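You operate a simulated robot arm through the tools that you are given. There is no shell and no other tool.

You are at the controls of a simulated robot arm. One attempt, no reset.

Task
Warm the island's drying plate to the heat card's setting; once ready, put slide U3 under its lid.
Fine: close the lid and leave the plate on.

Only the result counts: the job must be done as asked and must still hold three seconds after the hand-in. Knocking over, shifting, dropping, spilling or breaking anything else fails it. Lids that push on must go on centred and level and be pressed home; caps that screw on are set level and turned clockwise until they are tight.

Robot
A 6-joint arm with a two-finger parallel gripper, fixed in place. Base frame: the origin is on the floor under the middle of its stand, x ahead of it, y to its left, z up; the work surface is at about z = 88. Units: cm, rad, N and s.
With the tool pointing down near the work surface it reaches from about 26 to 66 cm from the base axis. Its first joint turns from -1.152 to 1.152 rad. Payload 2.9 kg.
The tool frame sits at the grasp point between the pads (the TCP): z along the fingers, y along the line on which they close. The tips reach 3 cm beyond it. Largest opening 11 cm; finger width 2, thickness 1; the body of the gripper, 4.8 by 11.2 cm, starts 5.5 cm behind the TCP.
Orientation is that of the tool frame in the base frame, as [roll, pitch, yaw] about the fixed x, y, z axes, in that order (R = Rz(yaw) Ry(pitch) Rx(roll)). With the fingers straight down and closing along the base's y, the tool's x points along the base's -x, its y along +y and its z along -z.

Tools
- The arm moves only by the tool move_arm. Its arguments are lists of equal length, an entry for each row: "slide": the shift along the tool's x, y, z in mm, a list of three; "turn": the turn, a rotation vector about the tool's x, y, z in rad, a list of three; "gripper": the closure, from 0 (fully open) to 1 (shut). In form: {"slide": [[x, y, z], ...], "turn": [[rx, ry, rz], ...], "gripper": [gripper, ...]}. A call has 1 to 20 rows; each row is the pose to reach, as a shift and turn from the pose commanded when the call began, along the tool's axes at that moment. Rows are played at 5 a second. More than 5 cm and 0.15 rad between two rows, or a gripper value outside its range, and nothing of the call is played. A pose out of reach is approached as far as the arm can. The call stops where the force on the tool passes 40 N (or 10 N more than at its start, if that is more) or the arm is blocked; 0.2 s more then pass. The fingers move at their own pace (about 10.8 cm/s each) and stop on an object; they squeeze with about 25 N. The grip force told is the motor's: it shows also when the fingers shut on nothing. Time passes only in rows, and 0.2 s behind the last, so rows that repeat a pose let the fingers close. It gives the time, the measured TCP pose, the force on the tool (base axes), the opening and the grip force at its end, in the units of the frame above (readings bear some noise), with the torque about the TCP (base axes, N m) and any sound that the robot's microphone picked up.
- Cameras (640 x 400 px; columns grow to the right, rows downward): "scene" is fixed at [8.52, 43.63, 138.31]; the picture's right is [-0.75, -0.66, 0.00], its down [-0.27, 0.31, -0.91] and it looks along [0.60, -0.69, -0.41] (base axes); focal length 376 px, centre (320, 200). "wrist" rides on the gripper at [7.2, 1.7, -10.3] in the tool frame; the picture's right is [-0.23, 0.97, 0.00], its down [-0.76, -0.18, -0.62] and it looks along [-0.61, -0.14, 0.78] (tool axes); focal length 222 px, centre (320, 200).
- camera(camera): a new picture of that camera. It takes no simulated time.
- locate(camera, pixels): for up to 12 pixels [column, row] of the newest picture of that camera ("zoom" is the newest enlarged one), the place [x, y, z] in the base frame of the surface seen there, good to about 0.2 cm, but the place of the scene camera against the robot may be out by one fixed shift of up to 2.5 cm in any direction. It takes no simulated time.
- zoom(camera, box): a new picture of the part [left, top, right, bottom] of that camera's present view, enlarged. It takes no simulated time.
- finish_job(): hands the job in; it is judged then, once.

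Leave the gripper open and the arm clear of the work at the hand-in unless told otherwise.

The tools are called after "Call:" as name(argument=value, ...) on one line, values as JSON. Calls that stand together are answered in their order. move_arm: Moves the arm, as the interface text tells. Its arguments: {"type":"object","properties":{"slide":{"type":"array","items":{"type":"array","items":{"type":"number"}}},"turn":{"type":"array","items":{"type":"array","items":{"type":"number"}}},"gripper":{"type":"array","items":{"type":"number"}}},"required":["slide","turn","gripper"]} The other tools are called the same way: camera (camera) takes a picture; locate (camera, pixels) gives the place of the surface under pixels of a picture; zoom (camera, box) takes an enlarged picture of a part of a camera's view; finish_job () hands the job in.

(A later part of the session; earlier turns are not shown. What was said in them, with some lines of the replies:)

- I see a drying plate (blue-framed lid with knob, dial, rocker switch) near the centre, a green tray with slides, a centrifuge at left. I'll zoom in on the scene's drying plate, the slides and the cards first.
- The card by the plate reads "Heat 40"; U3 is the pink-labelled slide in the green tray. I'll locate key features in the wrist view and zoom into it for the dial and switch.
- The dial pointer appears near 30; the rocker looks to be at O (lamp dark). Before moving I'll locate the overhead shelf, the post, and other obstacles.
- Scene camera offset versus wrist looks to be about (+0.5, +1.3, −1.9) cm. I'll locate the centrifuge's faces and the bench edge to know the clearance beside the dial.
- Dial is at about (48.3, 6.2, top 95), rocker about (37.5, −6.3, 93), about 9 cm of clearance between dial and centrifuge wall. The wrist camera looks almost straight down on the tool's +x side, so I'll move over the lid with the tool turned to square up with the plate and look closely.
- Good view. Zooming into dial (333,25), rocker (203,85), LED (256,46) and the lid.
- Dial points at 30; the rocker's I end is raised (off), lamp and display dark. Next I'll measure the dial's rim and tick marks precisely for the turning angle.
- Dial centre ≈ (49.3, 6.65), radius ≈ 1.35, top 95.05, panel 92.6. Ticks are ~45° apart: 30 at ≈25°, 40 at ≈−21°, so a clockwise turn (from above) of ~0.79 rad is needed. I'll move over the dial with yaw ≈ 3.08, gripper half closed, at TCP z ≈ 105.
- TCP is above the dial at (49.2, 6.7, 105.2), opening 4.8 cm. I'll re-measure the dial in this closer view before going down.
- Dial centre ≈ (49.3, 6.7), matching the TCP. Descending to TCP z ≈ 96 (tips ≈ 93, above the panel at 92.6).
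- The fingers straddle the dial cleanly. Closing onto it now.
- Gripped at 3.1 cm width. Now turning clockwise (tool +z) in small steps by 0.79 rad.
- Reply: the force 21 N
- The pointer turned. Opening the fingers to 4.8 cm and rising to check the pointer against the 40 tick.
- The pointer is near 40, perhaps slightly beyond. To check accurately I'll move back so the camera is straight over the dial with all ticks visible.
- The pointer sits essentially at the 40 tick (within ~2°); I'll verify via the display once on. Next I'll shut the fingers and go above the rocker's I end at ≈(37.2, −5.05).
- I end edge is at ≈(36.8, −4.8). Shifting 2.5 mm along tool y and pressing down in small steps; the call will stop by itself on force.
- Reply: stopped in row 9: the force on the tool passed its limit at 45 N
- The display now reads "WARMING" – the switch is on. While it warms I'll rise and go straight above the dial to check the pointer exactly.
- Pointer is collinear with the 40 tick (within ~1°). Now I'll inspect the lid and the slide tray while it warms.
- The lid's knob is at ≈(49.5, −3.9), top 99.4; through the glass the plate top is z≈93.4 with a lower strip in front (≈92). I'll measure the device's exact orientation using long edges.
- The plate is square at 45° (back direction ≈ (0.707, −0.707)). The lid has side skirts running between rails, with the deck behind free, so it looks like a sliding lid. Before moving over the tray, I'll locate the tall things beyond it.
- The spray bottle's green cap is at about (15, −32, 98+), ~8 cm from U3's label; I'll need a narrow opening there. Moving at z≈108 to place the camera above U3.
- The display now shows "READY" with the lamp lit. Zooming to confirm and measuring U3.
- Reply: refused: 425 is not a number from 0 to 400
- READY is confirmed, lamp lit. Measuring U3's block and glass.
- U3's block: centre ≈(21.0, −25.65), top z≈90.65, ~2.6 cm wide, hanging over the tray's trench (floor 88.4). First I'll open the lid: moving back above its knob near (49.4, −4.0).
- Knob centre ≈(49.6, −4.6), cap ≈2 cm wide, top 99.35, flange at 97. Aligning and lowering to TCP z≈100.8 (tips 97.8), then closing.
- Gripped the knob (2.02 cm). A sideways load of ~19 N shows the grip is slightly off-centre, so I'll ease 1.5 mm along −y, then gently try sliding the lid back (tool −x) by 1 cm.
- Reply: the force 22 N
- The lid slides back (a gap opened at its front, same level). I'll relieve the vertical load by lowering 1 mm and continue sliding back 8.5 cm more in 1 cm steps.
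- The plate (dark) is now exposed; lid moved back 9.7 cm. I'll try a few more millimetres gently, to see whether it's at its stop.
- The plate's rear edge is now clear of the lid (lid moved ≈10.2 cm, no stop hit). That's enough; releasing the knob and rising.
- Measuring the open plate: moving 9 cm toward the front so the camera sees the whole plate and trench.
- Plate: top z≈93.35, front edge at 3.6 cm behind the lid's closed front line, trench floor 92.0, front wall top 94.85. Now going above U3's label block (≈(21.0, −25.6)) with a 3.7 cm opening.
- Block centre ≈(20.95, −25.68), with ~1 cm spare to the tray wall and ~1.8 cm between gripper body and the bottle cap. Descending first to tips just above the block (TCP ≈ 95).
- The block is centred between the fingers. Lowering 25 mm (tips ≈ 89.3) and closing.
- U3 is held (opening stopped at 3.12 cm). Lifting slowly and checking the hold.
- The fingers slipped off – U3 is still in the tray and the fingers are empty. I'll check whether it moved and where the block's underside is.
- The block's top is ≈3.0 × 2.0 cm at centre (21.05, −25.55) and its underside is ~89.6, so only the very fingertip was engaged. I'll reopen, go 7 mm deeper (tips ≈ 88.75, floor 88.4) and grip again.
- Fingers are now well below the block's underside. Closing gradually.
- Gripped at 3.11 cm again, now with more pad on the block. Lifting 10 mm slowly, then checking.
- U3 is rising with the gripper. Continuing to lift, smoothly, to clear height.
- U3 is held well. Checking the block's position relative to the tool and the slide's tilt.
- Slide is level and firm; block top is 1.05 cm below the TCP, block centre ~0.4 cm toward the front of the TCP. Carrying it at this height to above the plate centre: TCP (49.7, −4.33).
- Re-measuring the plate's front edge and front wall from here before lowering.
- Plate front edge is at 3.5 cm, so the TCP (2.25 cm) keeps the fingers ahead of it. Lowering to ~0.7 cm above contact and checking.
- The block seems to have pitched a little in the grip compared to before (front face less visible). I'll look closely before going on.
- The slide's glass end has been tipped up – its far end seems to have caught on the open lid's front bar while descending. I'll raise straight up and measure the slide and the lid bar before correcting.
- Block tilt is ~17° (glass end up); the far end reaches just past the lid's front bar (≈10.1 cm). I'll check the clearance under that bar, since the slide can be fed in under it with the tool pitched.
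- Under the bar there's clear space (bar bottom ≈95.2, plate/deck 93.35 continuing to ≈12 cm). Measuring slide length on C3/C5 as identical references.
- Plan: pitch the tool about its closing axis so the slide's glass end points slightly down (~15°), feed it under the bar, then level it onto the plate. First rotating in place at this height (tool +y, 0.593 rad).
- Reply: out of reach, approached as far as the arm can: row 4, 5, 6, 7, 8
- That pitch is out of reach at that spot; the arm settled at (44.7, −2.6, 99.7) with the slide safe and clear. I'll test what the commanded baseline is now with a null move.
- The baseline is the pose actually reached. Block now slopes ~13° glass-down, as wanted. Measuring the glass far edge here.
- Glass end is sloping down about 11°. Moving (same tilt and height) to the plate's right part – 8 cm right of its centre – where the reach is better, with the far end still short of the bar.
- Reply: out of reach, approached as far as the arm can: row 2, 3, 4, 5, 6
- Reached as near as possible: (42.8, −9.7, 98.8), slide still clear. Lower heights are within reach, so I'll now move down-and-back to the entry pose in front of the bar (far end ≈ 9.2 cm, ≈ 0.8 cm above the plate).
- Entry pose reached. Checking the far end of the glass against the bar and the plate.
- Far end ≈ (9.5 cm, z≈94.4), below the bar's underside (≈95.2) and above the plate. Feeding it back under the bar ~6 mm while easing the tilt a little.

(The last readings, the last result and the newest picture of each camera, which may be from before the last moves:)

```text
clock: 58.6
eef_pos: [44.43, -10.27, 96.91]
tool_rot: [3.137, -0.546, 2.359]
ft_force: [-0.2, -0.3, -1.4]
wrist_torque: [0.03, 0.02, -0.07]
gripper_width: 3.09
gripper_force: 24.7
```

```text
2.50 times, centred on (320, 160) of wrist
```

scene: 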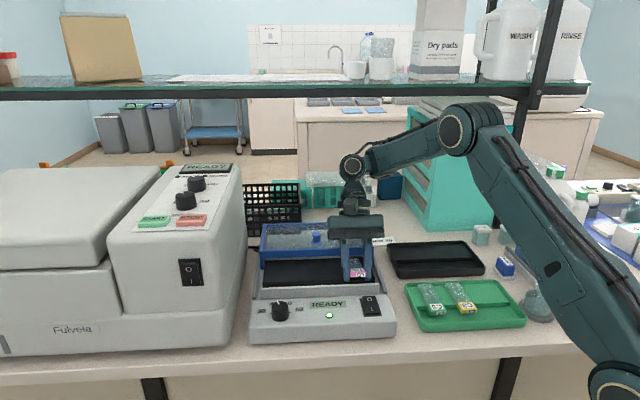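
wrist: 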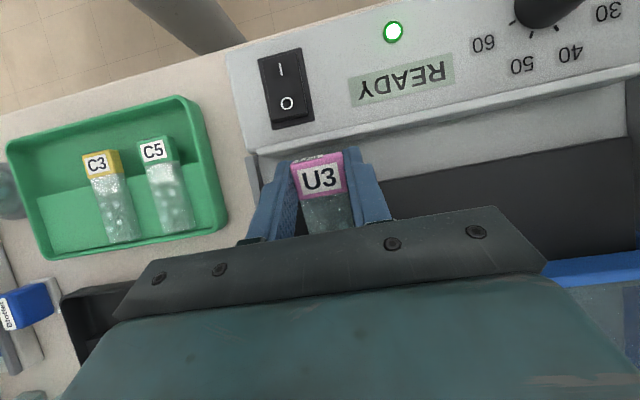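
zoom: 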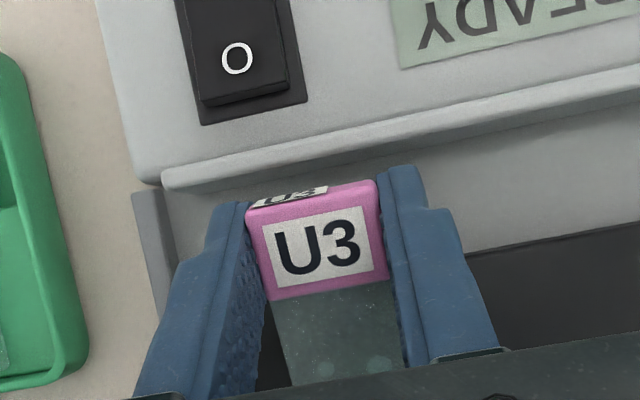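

No contact so far; the far end is entering under the bar. Now lowering the block end while reducing the tilt, to a near-level pose just above the plate.

Call:
move_arm(slide=[[-1.4, 0, 2.7], [-2.7, 0, 5.5], [-4.3, 0, 8], [-6, 0, 10.5], [-6, 0, 10.5]], turn=[[0, -0.028, 0], [0, -0.057, 0], [0, -0.083, 0], [0, -0.11, 0], [0, -0.11, 0]], gripper=[0.9, 0.9, 0.9, 0.9, 0.9])

Call:
camera(camera="scene")

Call:
zoom(camera="scene", box=[335, 240, 395, 295])

Call:
camera(camera="wrist")

Call:
zoom(camera="wrist", box=[220, 80, 420, 240])

```text
clock: 59.9
eef_pos: [44.46, -10.29, 95.78]
tool_rot: [3.139, -0.436, 2.358]
ft_force: [-1.3, 1.6, 9.6]
wrist_torque: [-0.42, -0.49, 0.06]
gripper_width: 3.13
gripper_force: 24.9
```

```text
taken
```

scene: 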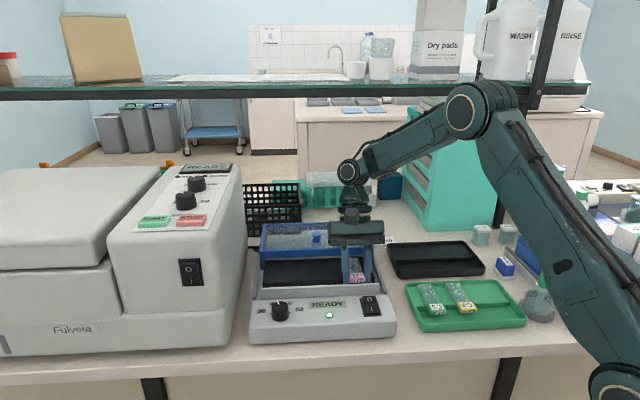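

```text
7.27 times, centred on (365, 268) of scene
```

zoom: 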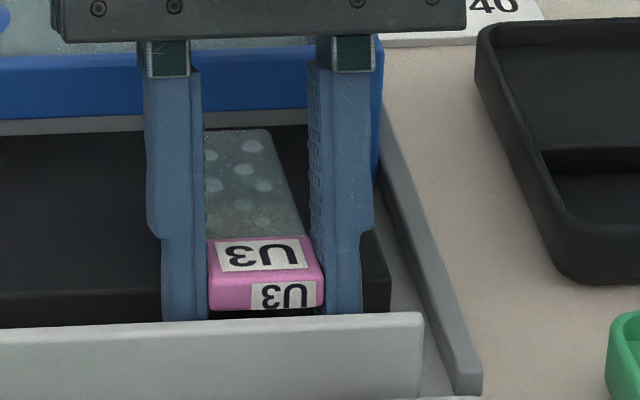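

```text
taken
```

wrist: 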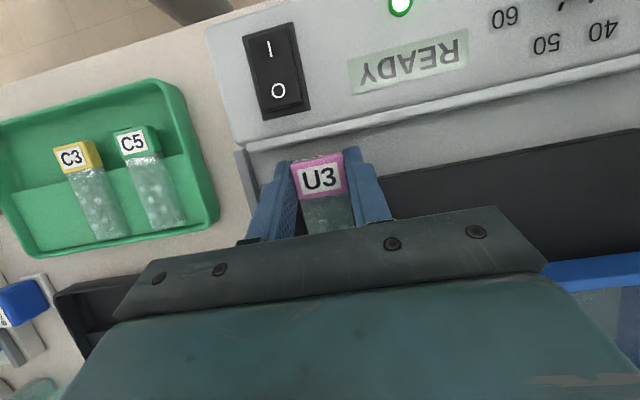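

```text
2.50 times, centred on (320, 160) of wrist
```

zoom: 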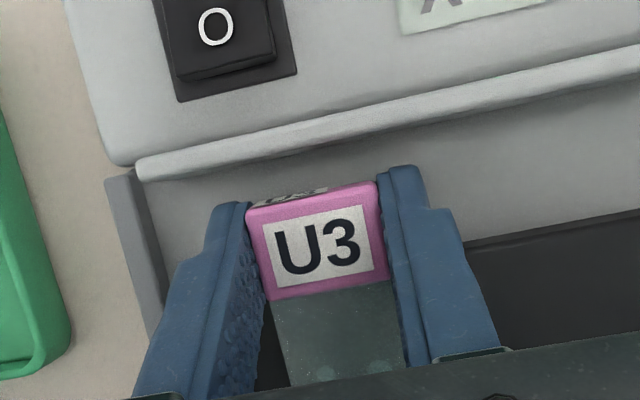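

A light upward force (≈10 N) with torque shows the glass's far end is resting on the plate, under the bar. Pivoting about it to bring the block end down.

Call:
move_arm(slide=[[-0.1, 0, 0.6], [-0.3, 0, 1.6], [-0.5, 0, 2.8], [-0.8, 0, 4.2], [-0.8, 0, 4.2]], turn=[[0, -0.018, 0], [0, -0.034, 0], [0, -0.05, 0], [0, -0.066, 0], [0, -0.066, 0]], gripper=[0.9, 0.9, 0.9, 0.9, 0.9])

Call:
camera(camera="scene")

Call:
zoom(camera="scene", box=[335, 240, 395, 295])

Call:
camera(camera="wrist")

Call:
zoom(camera="wrist", box=[220, 80, 420, 240])

Call:
locate(camera="zoom", pixels=[[255, 215], [372, 190], [275, 292], [382, 272], [318, 240], [330, 320], [300, 350], [200, 330], [500, 300]])

```text
clock: 61.0
eef_pos: [44.34, -10.24, 95.35]
tool_rot: [3.139, -0.37, 2.356]
ft_force: [-0.5, -0.5, -2.0]
wrist_torque: [-0.02, -0.01, 0.0]
gripper_width: 3.15
gripper_force: 24.9
```

```text
taken
```

scene: 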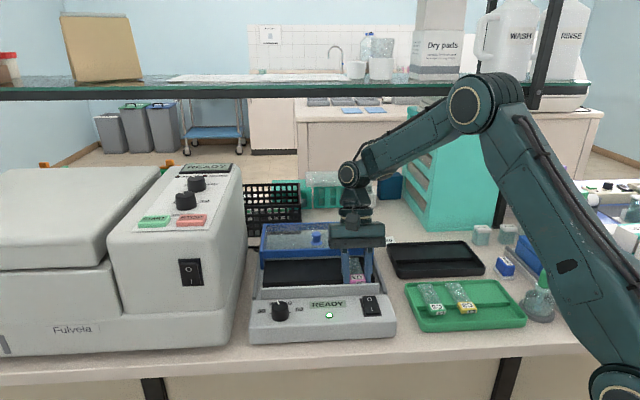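

```text
7.27 times, centred on (365, 268) of scene
```

zoom: 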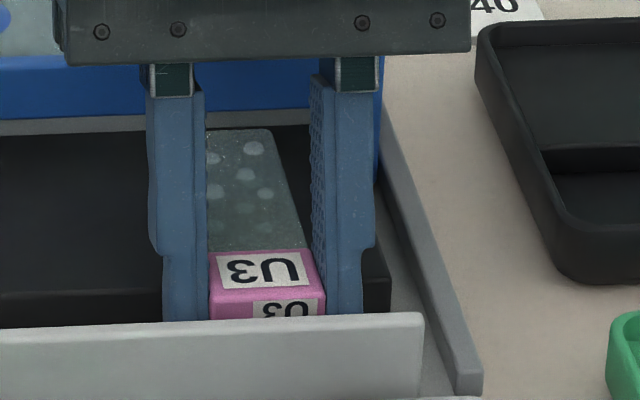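

```text
taken
```

wrist: 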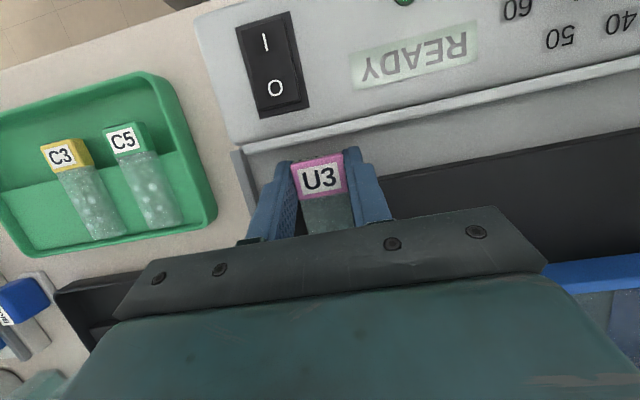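

```text
2.50 times, centred on (320, 160) of wrist
```

zoom: 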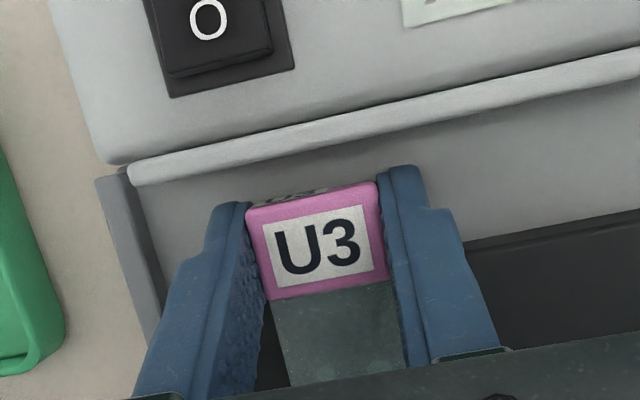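

```text
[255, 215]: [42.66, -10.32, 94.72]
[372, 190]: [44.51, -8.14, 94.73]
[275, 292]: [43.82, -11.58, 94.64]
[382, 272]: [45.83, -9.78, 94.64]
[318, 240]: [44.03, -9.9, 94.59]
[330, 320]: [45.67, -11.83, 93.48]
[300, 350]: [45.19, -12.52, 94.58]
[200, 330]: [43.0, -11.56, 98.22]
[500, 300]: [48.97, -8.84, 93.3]
```

The slide is now level, its block ~1–2 mm above resting height, no load. Lowering 1 mm more and opening the fingers gradually.

Call:
move_arm(slide=[[-0.4, 0, 0.9], [-0.4, 0, 0.9], [-0.4, 0, 0.9], [-0.4, 0, 0.9], [-0.4, 0, 0.9], [-0.4, 0, 0.9]], turn=[[0, 0, 0], [0, 0, 0], [0, 0, 0], [0, 0, 0], [0, 0, 0], [0, 0, 0]], gripper=[0.9, 0.71, 0.69, 0.66, 0.63, 0.63])

Call:
camera(camera="scene")

Call:
zoom(camera="scene", box=[335, 240, 395, 295])

Call:
camera(camera="wrist")

Call:
zoom(camera="wrist", box=[220, 80, 420, 240])

```text
clock: 62.5
eef_pos: [44.34, -10.33, 95.27]
tool_rot: [3.141, -0.371, 2.357]
ft_force: [0.7, 0.3, 0.6]
wrist_torque: [0.0, 0.01, 0.03]
gripper_width: 4.06
gripper_force: 0.1
```

```text
taken
```

scene: 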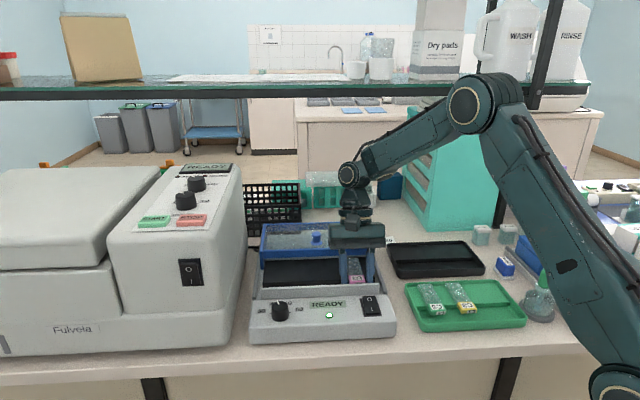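

```text
7.27 times, centred on (365, 268) of scene
```

zoom: 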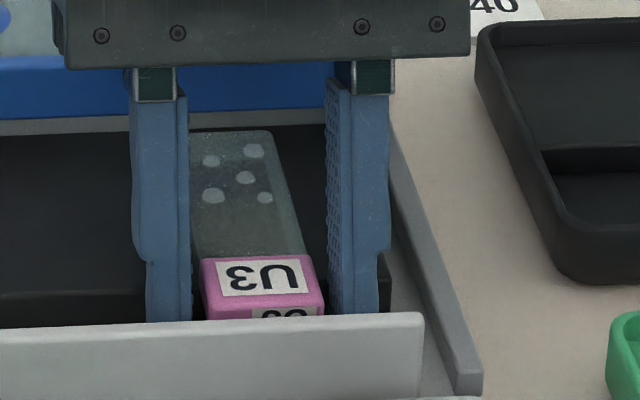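

```text
taken
```

wrist: 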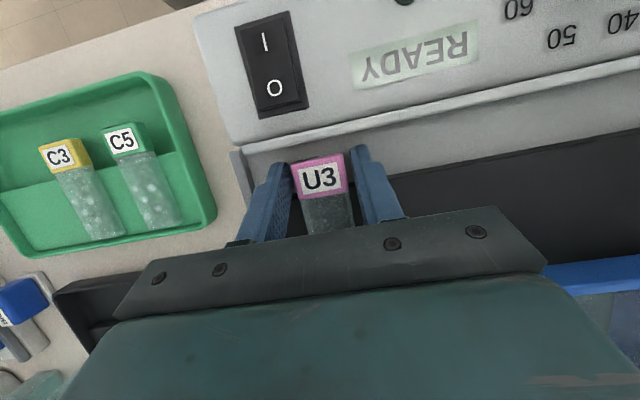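

```text
2.50 times, centred on (320, 160) of wrist
```

zoom: 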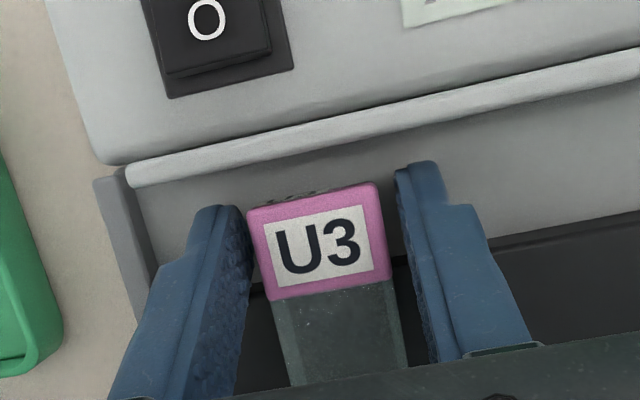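

U3 lies flat on the plate and the fingers are clear of it. Backing off straight along the finger direction.

Call:
move_arm(slide=[[0, 0, -6], [0, 0, -15], [0, 0, -27], [0, 0, -42], [0, 0, -55], [0, 0, -55]], turn=[[0, 0, 0], [0, 0, 0], [0, 0, 0], [0, 0, 0], [0, -0.08, 0], [0, -0.08, 0]], gripper=[0.63, 0.63, 0.63, 0.63, 0.63, 0.63])

Call:
camera(camera="scene")

Call:
zoom(camera="scene", box=[320, 230, 400, 300])

Call:
camera(camera="wrist")

```text
clock: 63.9
eef_pos: [45.75, -11.71, 100.52]
tool_rot: [3.137, -0.291, 2.359]
ft_force: [-0.9, -0.3, -0.5]
wrist_torque: [0.03, 0.03, 0.01]
gripper_width: 4.09
gripper_force: 0.1
```

```text
taken
```

scene: 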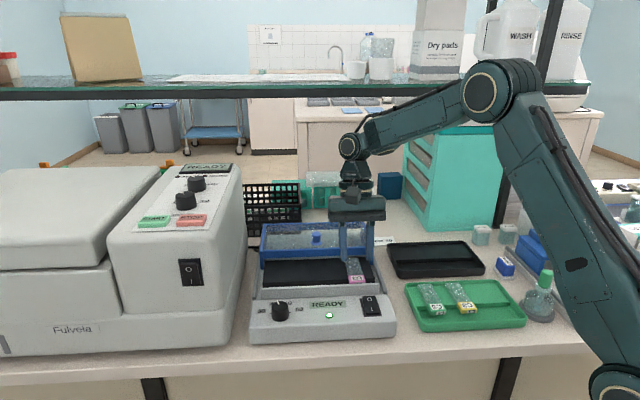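

```text
5.71 times, centred on (360, 265) of scene
```

zoom: 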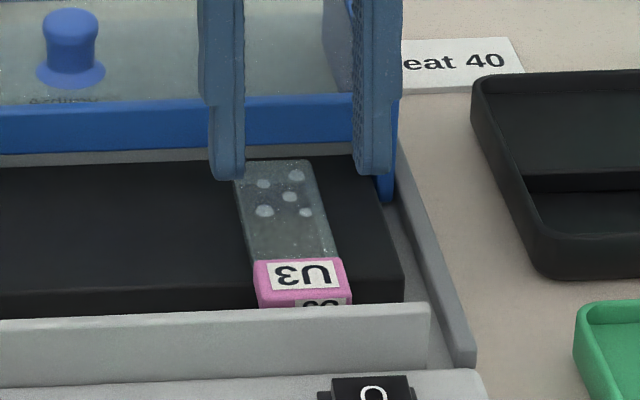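

```text
taken
```

wrist: 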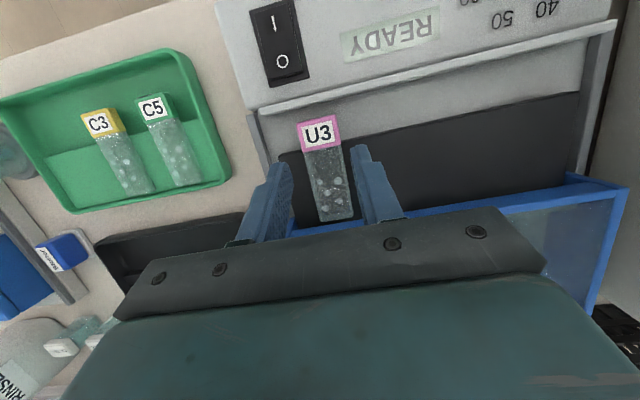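

U3 lies flat on the plate. Now returning the tool upright and rising, then measuring the slide height and the knob.

Call:
move_arm(slide=[[0, 0, -15], [0, 0, -35], [0, 0, -55], [0, 0, -70], [0, 0, -70]], turn=[[0, -0.08, 0], [0, -0.17, 0], [0, -0.25, 0], [0, -0.291, 0], [0, -0.291, 0]], gripper=[0.6, 0.6, 0.6, 0.6, 0.6])

Call:
camera(camera="wrist")

Call:
zoom(camera="wrist", box=[220, 60, 420, 200])

Call:
camera(camera="scene")

```text
clock: 65.0
eef_pos: [47.23, -12.98, 106.85]
tool_rot: [3.141, 0.003, 2.358]
ft_force: [1.2, -0.2, -0.1]
wrist_torque: [-0.03, 0.0, 0.01]
gripper_width: 4.38
gripper_force: 0.0
```

```text
taken
```

wrist: 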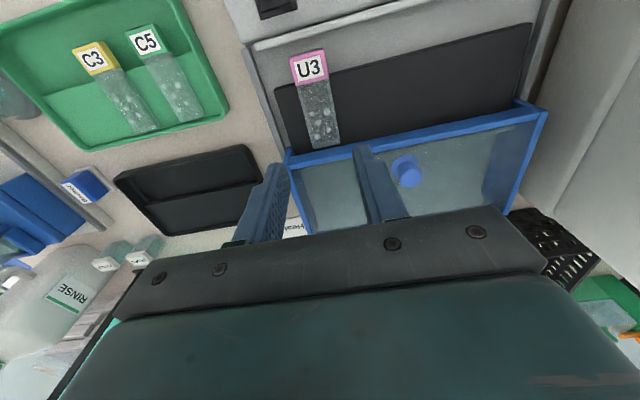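

```text
2.86 times, centred on (320, 130) of wrist
```

zoom: 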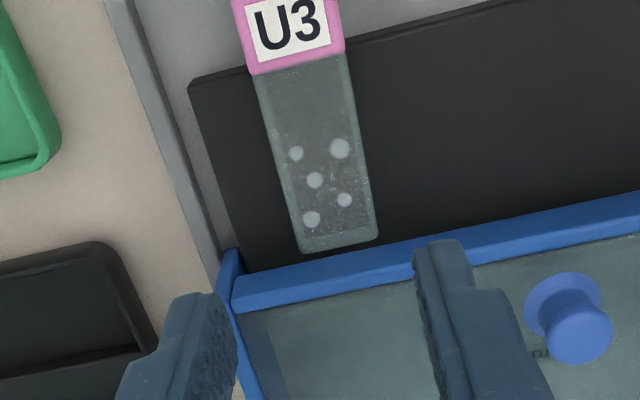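

```text
taken
```

scene: 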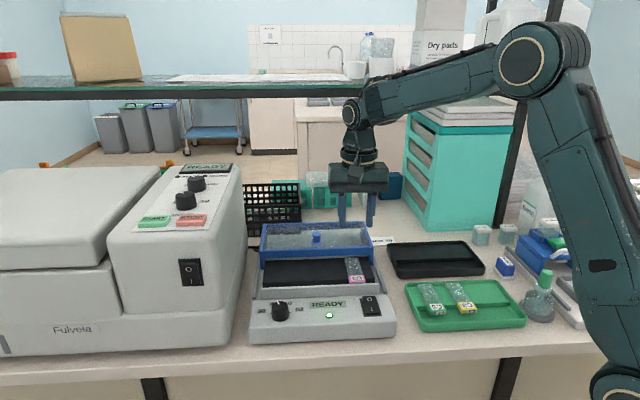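

Call:
locate(camera="zoom", pixels=[[290, 25], [250, 65], [342, 48], [305, 245], [375, 235], [320, 180], [575, 335], [545, 325], [608, 325], [560, 275], [300, 290], [600, 225]])

Call:
locate(camera="wrist", pixels=[[291, 58], [325, 50], [298, 85], [328, 78], [310, 65], [409, 175], [399, 172], [419, 171], [405, 160], [409, 184]])

```text
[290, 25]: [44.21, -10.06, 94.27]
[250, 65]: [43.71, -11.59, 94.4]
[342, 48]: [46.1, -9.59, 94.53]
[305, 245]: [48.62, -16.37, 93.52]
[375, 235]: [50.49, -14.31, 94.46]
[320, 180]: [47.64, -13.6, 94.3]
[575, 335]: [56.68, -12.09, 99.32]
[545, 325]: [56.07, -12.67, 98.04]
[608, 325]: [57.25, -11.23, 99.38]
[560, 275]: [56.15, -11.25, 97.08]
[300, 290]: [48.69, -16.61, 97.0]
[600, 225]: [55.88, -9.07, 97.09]
```

```text
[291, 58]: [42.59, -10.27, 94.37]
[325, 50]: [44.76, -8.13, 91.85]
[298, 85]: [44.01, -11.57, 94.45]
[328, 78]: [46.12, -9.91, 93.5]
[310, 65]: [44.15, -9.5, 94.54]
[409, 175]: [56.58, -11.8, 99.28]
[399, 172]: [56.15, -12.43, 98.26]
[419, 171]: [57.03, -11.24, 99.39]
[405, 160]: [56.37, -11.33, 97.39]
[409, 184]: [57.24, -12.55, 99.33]
```

Call:
zoom(camera="scene", box=[335, 245, 385, 290])

Call:
locate(camera="zoom", pixels=[[170, 115], [230, 110], [200, 150], [250, 160], [200, 200], [260, 200], [230, 250], [180, 130], [130, 150], [290, 150], [220, 240], [280, 270]])

```text
8.89 times, centred on (360, 268) of scene
```

zoom: 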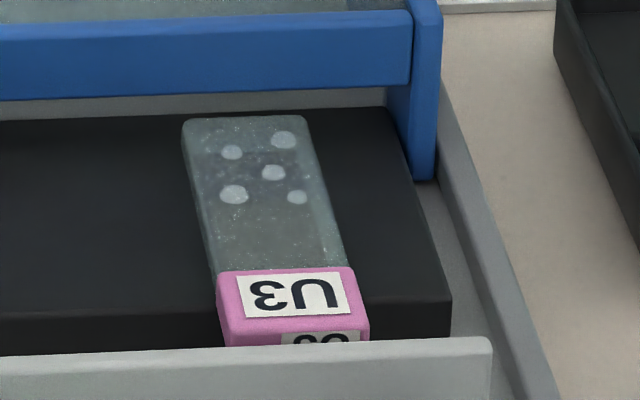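

```text
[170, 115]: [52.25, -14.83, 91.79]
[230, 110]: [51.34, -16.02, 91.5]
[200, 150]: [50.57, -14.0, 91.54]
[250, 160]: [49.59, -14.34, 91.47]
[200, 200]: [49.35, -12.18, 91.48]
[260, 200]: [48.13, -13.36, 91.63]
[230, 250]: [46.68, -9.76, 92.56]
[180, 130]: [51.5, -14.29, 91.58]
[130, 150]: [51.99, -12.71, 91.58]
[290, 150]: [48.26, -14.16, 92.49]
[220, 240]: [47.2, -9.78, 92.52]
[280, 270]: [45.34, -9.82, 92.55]
```

U3 sits flat (top ≈94.4, below the bar's underside). Moving above the knob, now at ≈(56.75, −11.9).

Call:
move_arm(slide=[[-20, 25, 0], [-40, 50, 0], [-59.7, 74.9, 0], [-59.7, 74.9, 0]], turn=[[0, 0, 0], [0, 0, 0], [0, 0, 0], [0, 0, 0]], gripper=[0.6, 0.6, 0.6, 0.6])

Call:
camera(camera="wrist")

Call:
zoom(camera="wrist", box=[260, 100, 380, 200])

```text
clock: 66.0
eef_pos: [56.88, -12.14, 106.93]
tool_rot: [3.14, 0.001, 2.356]
ft_force: [-0.1, 0.0, 0.5]
wrist_torque: [0.02, -0.02, -0.01]
gripper_width: 4.39
gripper_force: 0.1
```

```text
taken
```

wrist: 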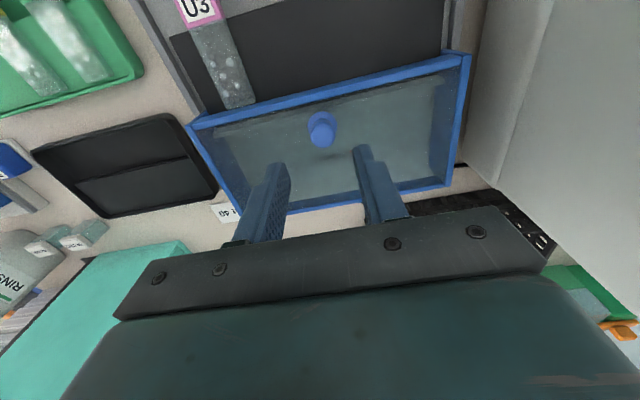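

```text
4.00 times, centred on (320, 150) of wrist
```

zoom: 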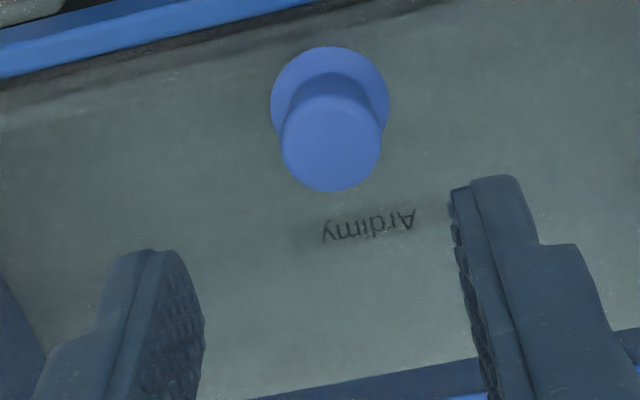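

Call:
locate(camera="zoom", pixels=[[331, 148], [285, 145], [377, 145], [331, 108], [331, 187], [275, 100], [386, 100], [328, 50]])

```text
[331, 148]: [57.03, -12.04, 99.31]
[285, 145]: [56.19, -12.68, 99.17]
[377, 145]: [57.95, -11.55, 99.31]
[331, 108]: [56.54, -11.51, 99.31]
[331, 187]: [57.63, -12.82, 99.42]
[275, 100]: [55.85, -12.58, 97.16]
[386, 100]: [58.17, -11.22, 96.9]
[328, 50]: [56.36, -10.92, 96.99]
```

Knob centre is (57.08, −12.14). Lowering onto it (TCP z≈100.9) and closing.

Call:
move_arm(slide=[[-1.4, 1, 20], [-1.4, 1, 40], [-1.4, 1, 52], [-1.4, 1, 60], [-1.4, 1, 60], [-1.4, 1, 60], [-1.4, 1, 60], [-1.4, 1, 60]], turn=[[0, 0, 0], [0, 0, 0], [0, 0, 0], [0, 0, 0], [0, 0, 0], [0, 0, 0], [0, 0, 0], [0, 0, 0]], gripper=[0.6, 0.6, 0.6, 0.6, 0.7, 0.8, 0.9, 0.9])

Call:
camera(camera="scene")

Call:
zoom(camera="scene", box=[250, 180, 400, 310])

```text
clock: 67.8
eef_pos: [57.02, -11.97, 101.02]
tool_rot: [3.138, 0.001, 2.358]
ft_force: [8.0, 7.0, -4.6]
wrist_torque: [-0.09, -0.37, -0.01]
gripper_width: 2.03
gripper_force: 45.0
```

```text
taken
```

scene: 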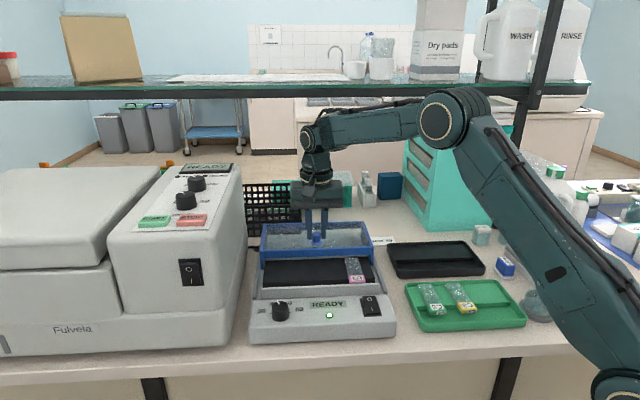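

```text
3.08 times, centred on (325, 245) of scene
```

zoom: 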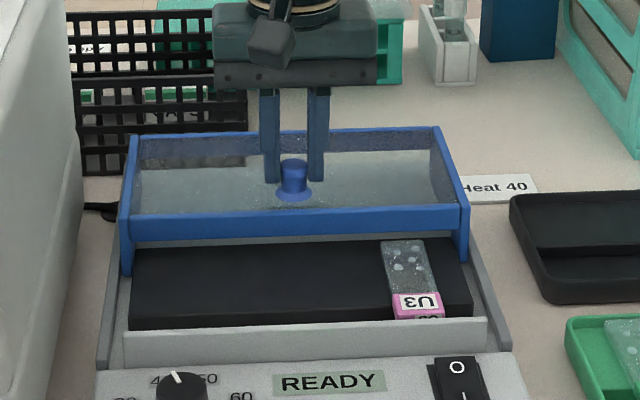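

Knob gripped. Sliding the lid forward 2.5 cm first, and checking that it passes over the slide freely.

Call:
move_arm(slide=[[3, 0, 0.5], [8, 0, 0.5], [14, 0, 0.5], [20, 0, 0.5], [25, 0, 0.5], [25, 0, 0.5]], turn=[[0, 0, 0], [0, 0, 0], [0, 0, 0], [0, 0, 0], [0, 0, 0], [0, 0, 0]], gripper=[0.9, 0.9, 0.9, 0.9, 0.9, 0.9])

Call:
zoom(camera="scene", box=[250, 180, 400, 310])

```text
clock: 69.2
eef_pos: [55.29, -10.23, 101.04]
tool_rot: [3.141, -0.001, 2.357]
ft_force: [9.4, 8.6, -14.3]
wrist_torque: [-0.13, -0.44, -0.06]
gripper_width: 1.99
gripper_force: 44.8
```

```text
3.08 times, centred on (325, 245) of scene
```

zoom: 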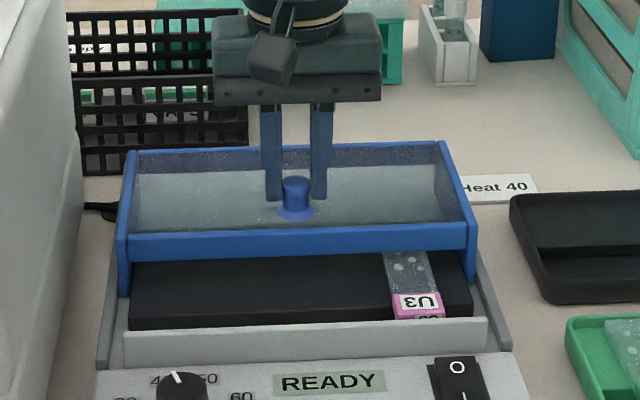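

The lid passes over U3 without disturbing it. Continuing forward 7 cm.

Call:
move_arm(slide=[[8, 0, 0.5], [18, 0, 0.5], [28, 0, 0.5], [38, 0, 0.5], [48, 0, 0.5], [58, 0, 0.5], [66, 0, 0.5], [70, 0, 0.5], [70, 0, 0.5]], turn=[[0, 0, 0], [0, 0, 0], [0, 0, 0], [0, 0, 0], [0, 0, 0], [0, 0, 0], [0, 0, 0], [0, 0, 0], [0, 0, 0]], gripper=[0.9, 0.9, 0.9, 0.9, 0.9, 0.9, 0.9, 0.9, 0.9])

Call:
camera(camera="scene")

Call:
zoom(camera="scene", box=[250, 180, 400, 310])

```text
clock: 71.2
eef_pos: [50.1, -5.25, 100.91]
tool_rot: [3.14, -0.001, 2.357]
ft_force: [13.9, 14.0, -24.4]
wrist_torque: [-0.05, -0.48, 0.04]
gripper_width: 1.99
gripper_force: 45.4
```

```text
taken
```

scene: 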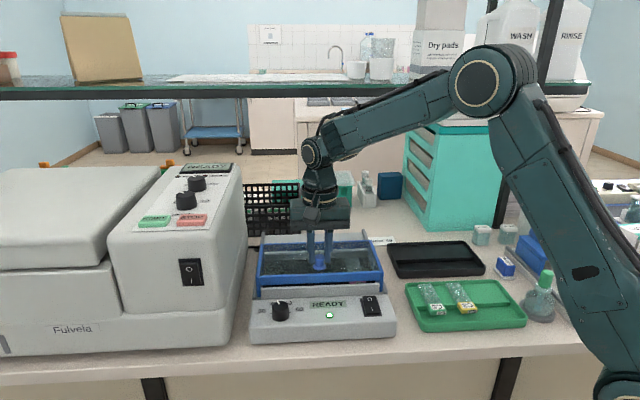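

```text
3.08 times, centred on (325, 245) of scene
```

zoom: 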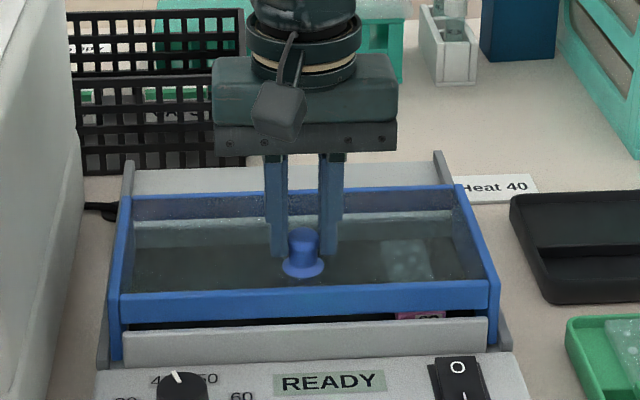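

About 1 cm remains. Some side (≈20 N) and vertical load has built up, so I'll relieve it by shifting 1 mm along +y and 1 mm down first.

Call:
move_arm(slide=[[0, 0.7, 0.7], [0, 1.4, 1.4], [0, 1.4, 1.4]], turn=[[0, 0, 0], [0, 0, 0], [0, 0, 0]], gripper=[0.9, 0.9, 0.9])

```text
clock: 72.0
eef_pos: [50.15, -5.3, 101.07]
tool_rot: [3.14, 0.002, 2.356]
ft_force: [4.5, 5.4, -0.4]
wrist_torque: [0.72, 0.65, 0.04]
gripper_width: 2.0
gripper_force: 44.7
```

Loads relieved. Now the last centimetre forward in small steps until it meets its stop.

Call:
move_arm(slide=[[2, 0, 0], [4, 0, 0], [6, 0, 0], [8, 0, 0], [9, 0, 0], [10, 0, 0], [10.5, 0, 0]], turn=[[0, 0, 0], [0, 0, 0], [0, 0, 0], [0, 0, 0], [0, 0, 0], [0, 0, 0], [0, 0, 0]], gripper=[0.9, 0.9, 0.9, 0.9, 0.9, 0.9, 0.9])

Call:
camera(camera="scene")

Call:
zoom(camera="scene", box=[250, 210, 390, 330])

```text
clock: 73.7
eef_pos: [49.62, -4.58, 100.95]
tool_rot: [3.137, 0.005, 2.353]
ft_force: [-1.6, -13.3, 30.7]
wrist_torque: [0.14, 0.41, -0.01]
gripper_width: 1.99
gripper_force: 45.0
```

```text
taken
```

scene: 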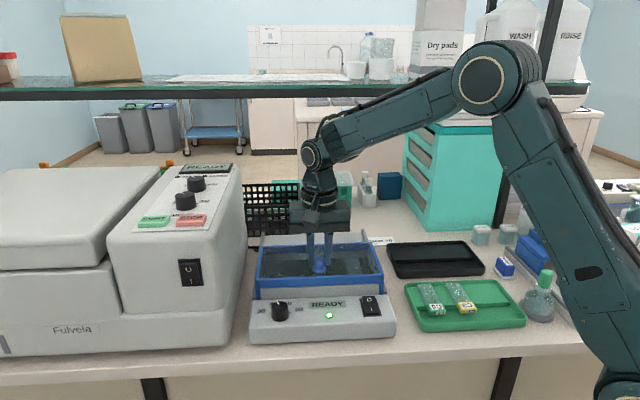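

```text
3.33 times, centred on (320, 270) of scene
```

zoom: 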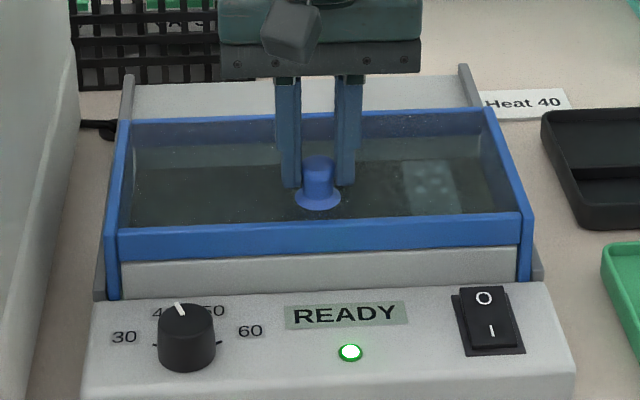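

The lid is back at its original closed position with a reaction from the stop. Relieving the vertical load, then releasing the knob and rising.

Call:
move_arm(slide=[[0, 0, -1], [0, 0, -1], [0, 0, -1], [0, 0, -1], [0, 0, -20], [0, 0, -45], [0, 0, -70], [0, 0, -70]], turn=[[0, 0, 0], [0, 0, 0], [0, 0, 0], [0, 0, 0], [0, 0, 0], [0, 0, 0], [0, 0, 0], [0, 0, 0]], gripper=[0.9, 0.75, 0.6, 0.6, 0.6, 0.6, 0.6, 0.6])

Call:
camera(camera="scene")

Call:
zoom(camera="scene", box=[240, 220, 400, 320])

Call:
camera(camera="wrist")

Call:
zoom(camera="wrist", box=[150, 40, 480, 240])

```text
clock: 75.5
eef_pos: [49.57, -4.49, 107.78]
tool_rot: [3.14, -0.001, 2.356]
ft_force: [-0.7, -0.1, 0.1]
wrist_torque: [-0.01, -0.01, 0.01]
gripper_width: 4.41
gripper_force: 0.0
```

```text
taken
```

scene: 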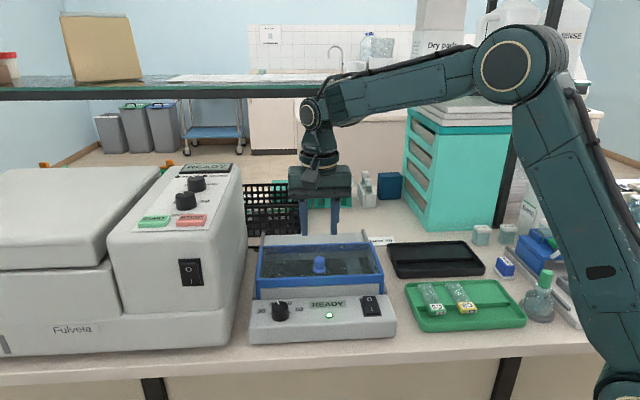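

```text
4.00 times, centred on (320, 270) of scene
```

zoom: 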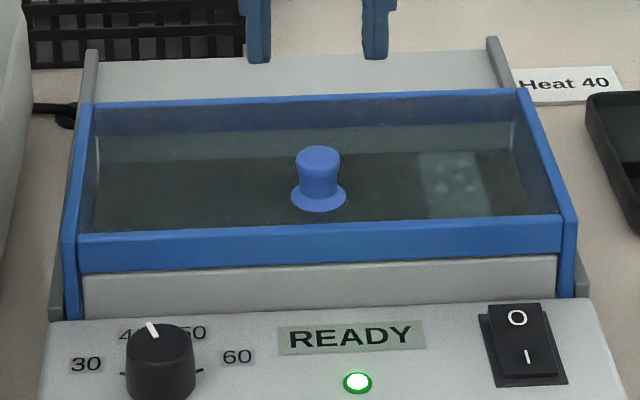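

```text
taken
```

wrist: 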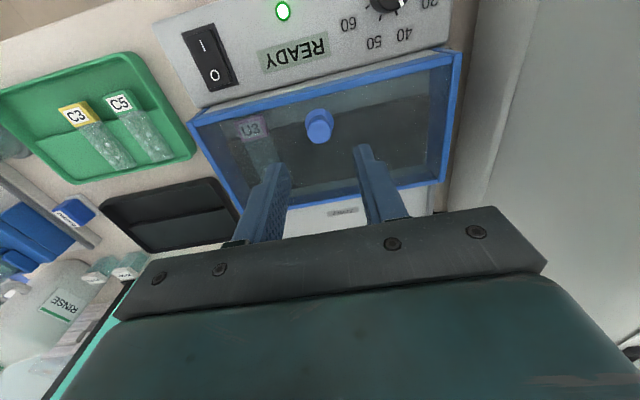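

```text
1.94 times, centred on (315, 140) of wrist
```

zoom: 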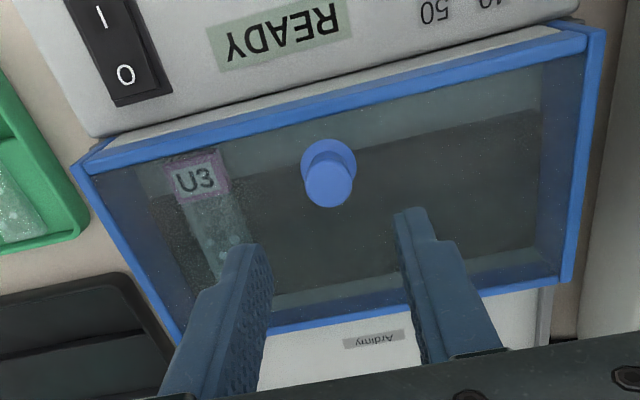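

The lid matches its original closed position exactly, U3 is visible under it, the display reads READY with the lamp lit, dial at 40, switch on I. Moving the arm up and clear with the gripper open.

Call:
move_arm(slide=[[0, 0, -40], [0, 0, -80], [0, 0, -120], [5, -35, -150], [12, -75, -160], [18, -115, -160], [22, -155, -160], [22, -170, -160], [22, -170, -160]], turn=[[0, 0, 0], [0, 0, 0], [0, 0, 0], [0, 0, 0], [0, 0, 0], [0, 0, 0], [0, 0, 0], [0, 0, 0], [0, 0, 0]], gripper=[0.6, 0.5, 0.4, 0.3, 0.2, 0.1, 0, 0, 0])

Call:
camera(camera="scene")

Call:
zoom(camera="scene", box=[240, 220, 400, 340])

Call:
zoom(camera="scene", box=[390, 200, 640, 340])

```text
clock: 77.5
eef_pos: [35.84, -14.97, 123.8]
tool_rot: [3.14, 0.001, 2.357]
ft_force: [-0.3, 0.7, -0.8]
wrist_torque: [-0.02, -0.01, -0.02]
gripper_width: 10.98
gripper_force: 0.1
```

```text
taken
```

scene: 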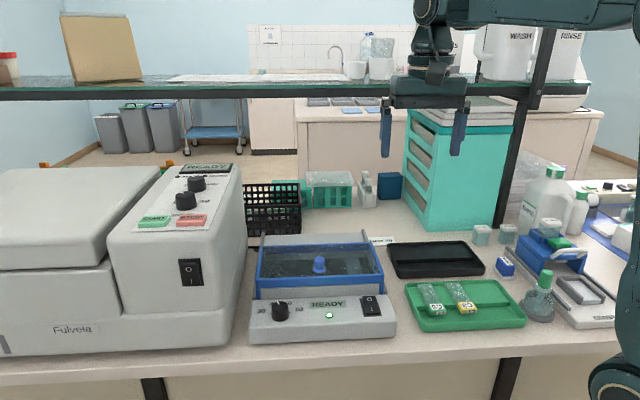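

```text
3.33 times, centred on (320, 280) of scene
```

zoom: 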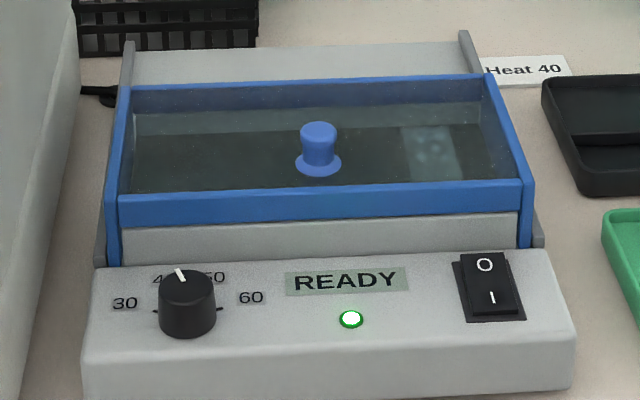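

```text
2.56 times, centred on (515, 270) of scene
```

zoom: 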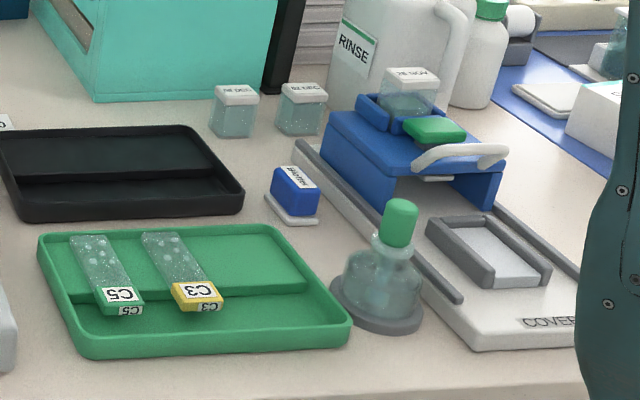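

The plate reads READY with the dial at 40 and the switch on. The lid is closed over U3. C3, C5, the bottle and everything else sit as before. The arm is clear with the gripper open, so I'm handing the job in.

Call:
finish_job()

```text
The job is handed in.
```

The plate is set to 40, as the heat card says, and slide U3 is under its closed lid. The plate is still on and showing READY. I handed the job in with the gripper open and the arm clear, and don't have the verdict yet.

- **Dial:** the pointer lines up with the 40 mark to within about 1°.
- **Slide:** I put U3 in only after the display showed READY. It lies flat toward the right-hand end of the plate, with its label over the gap in front.
- **Lid:** it is back in the closed position it started in.

Two things did not go cleanly with U3:

- **First grip:** the fingers slipped off it in the tray. It stayed where it was, and I picked it up on the second try.
- **First try at the plate:** its far end caught on the open lid's front bar and tipped up in the gripper. I backed off and set it down level by feeding it under the bar. It looked undamaged in the close-up views.

C3, C5, the dropper bottle next to the tray and the other items on the bench looked undisturbed in the final pictures.
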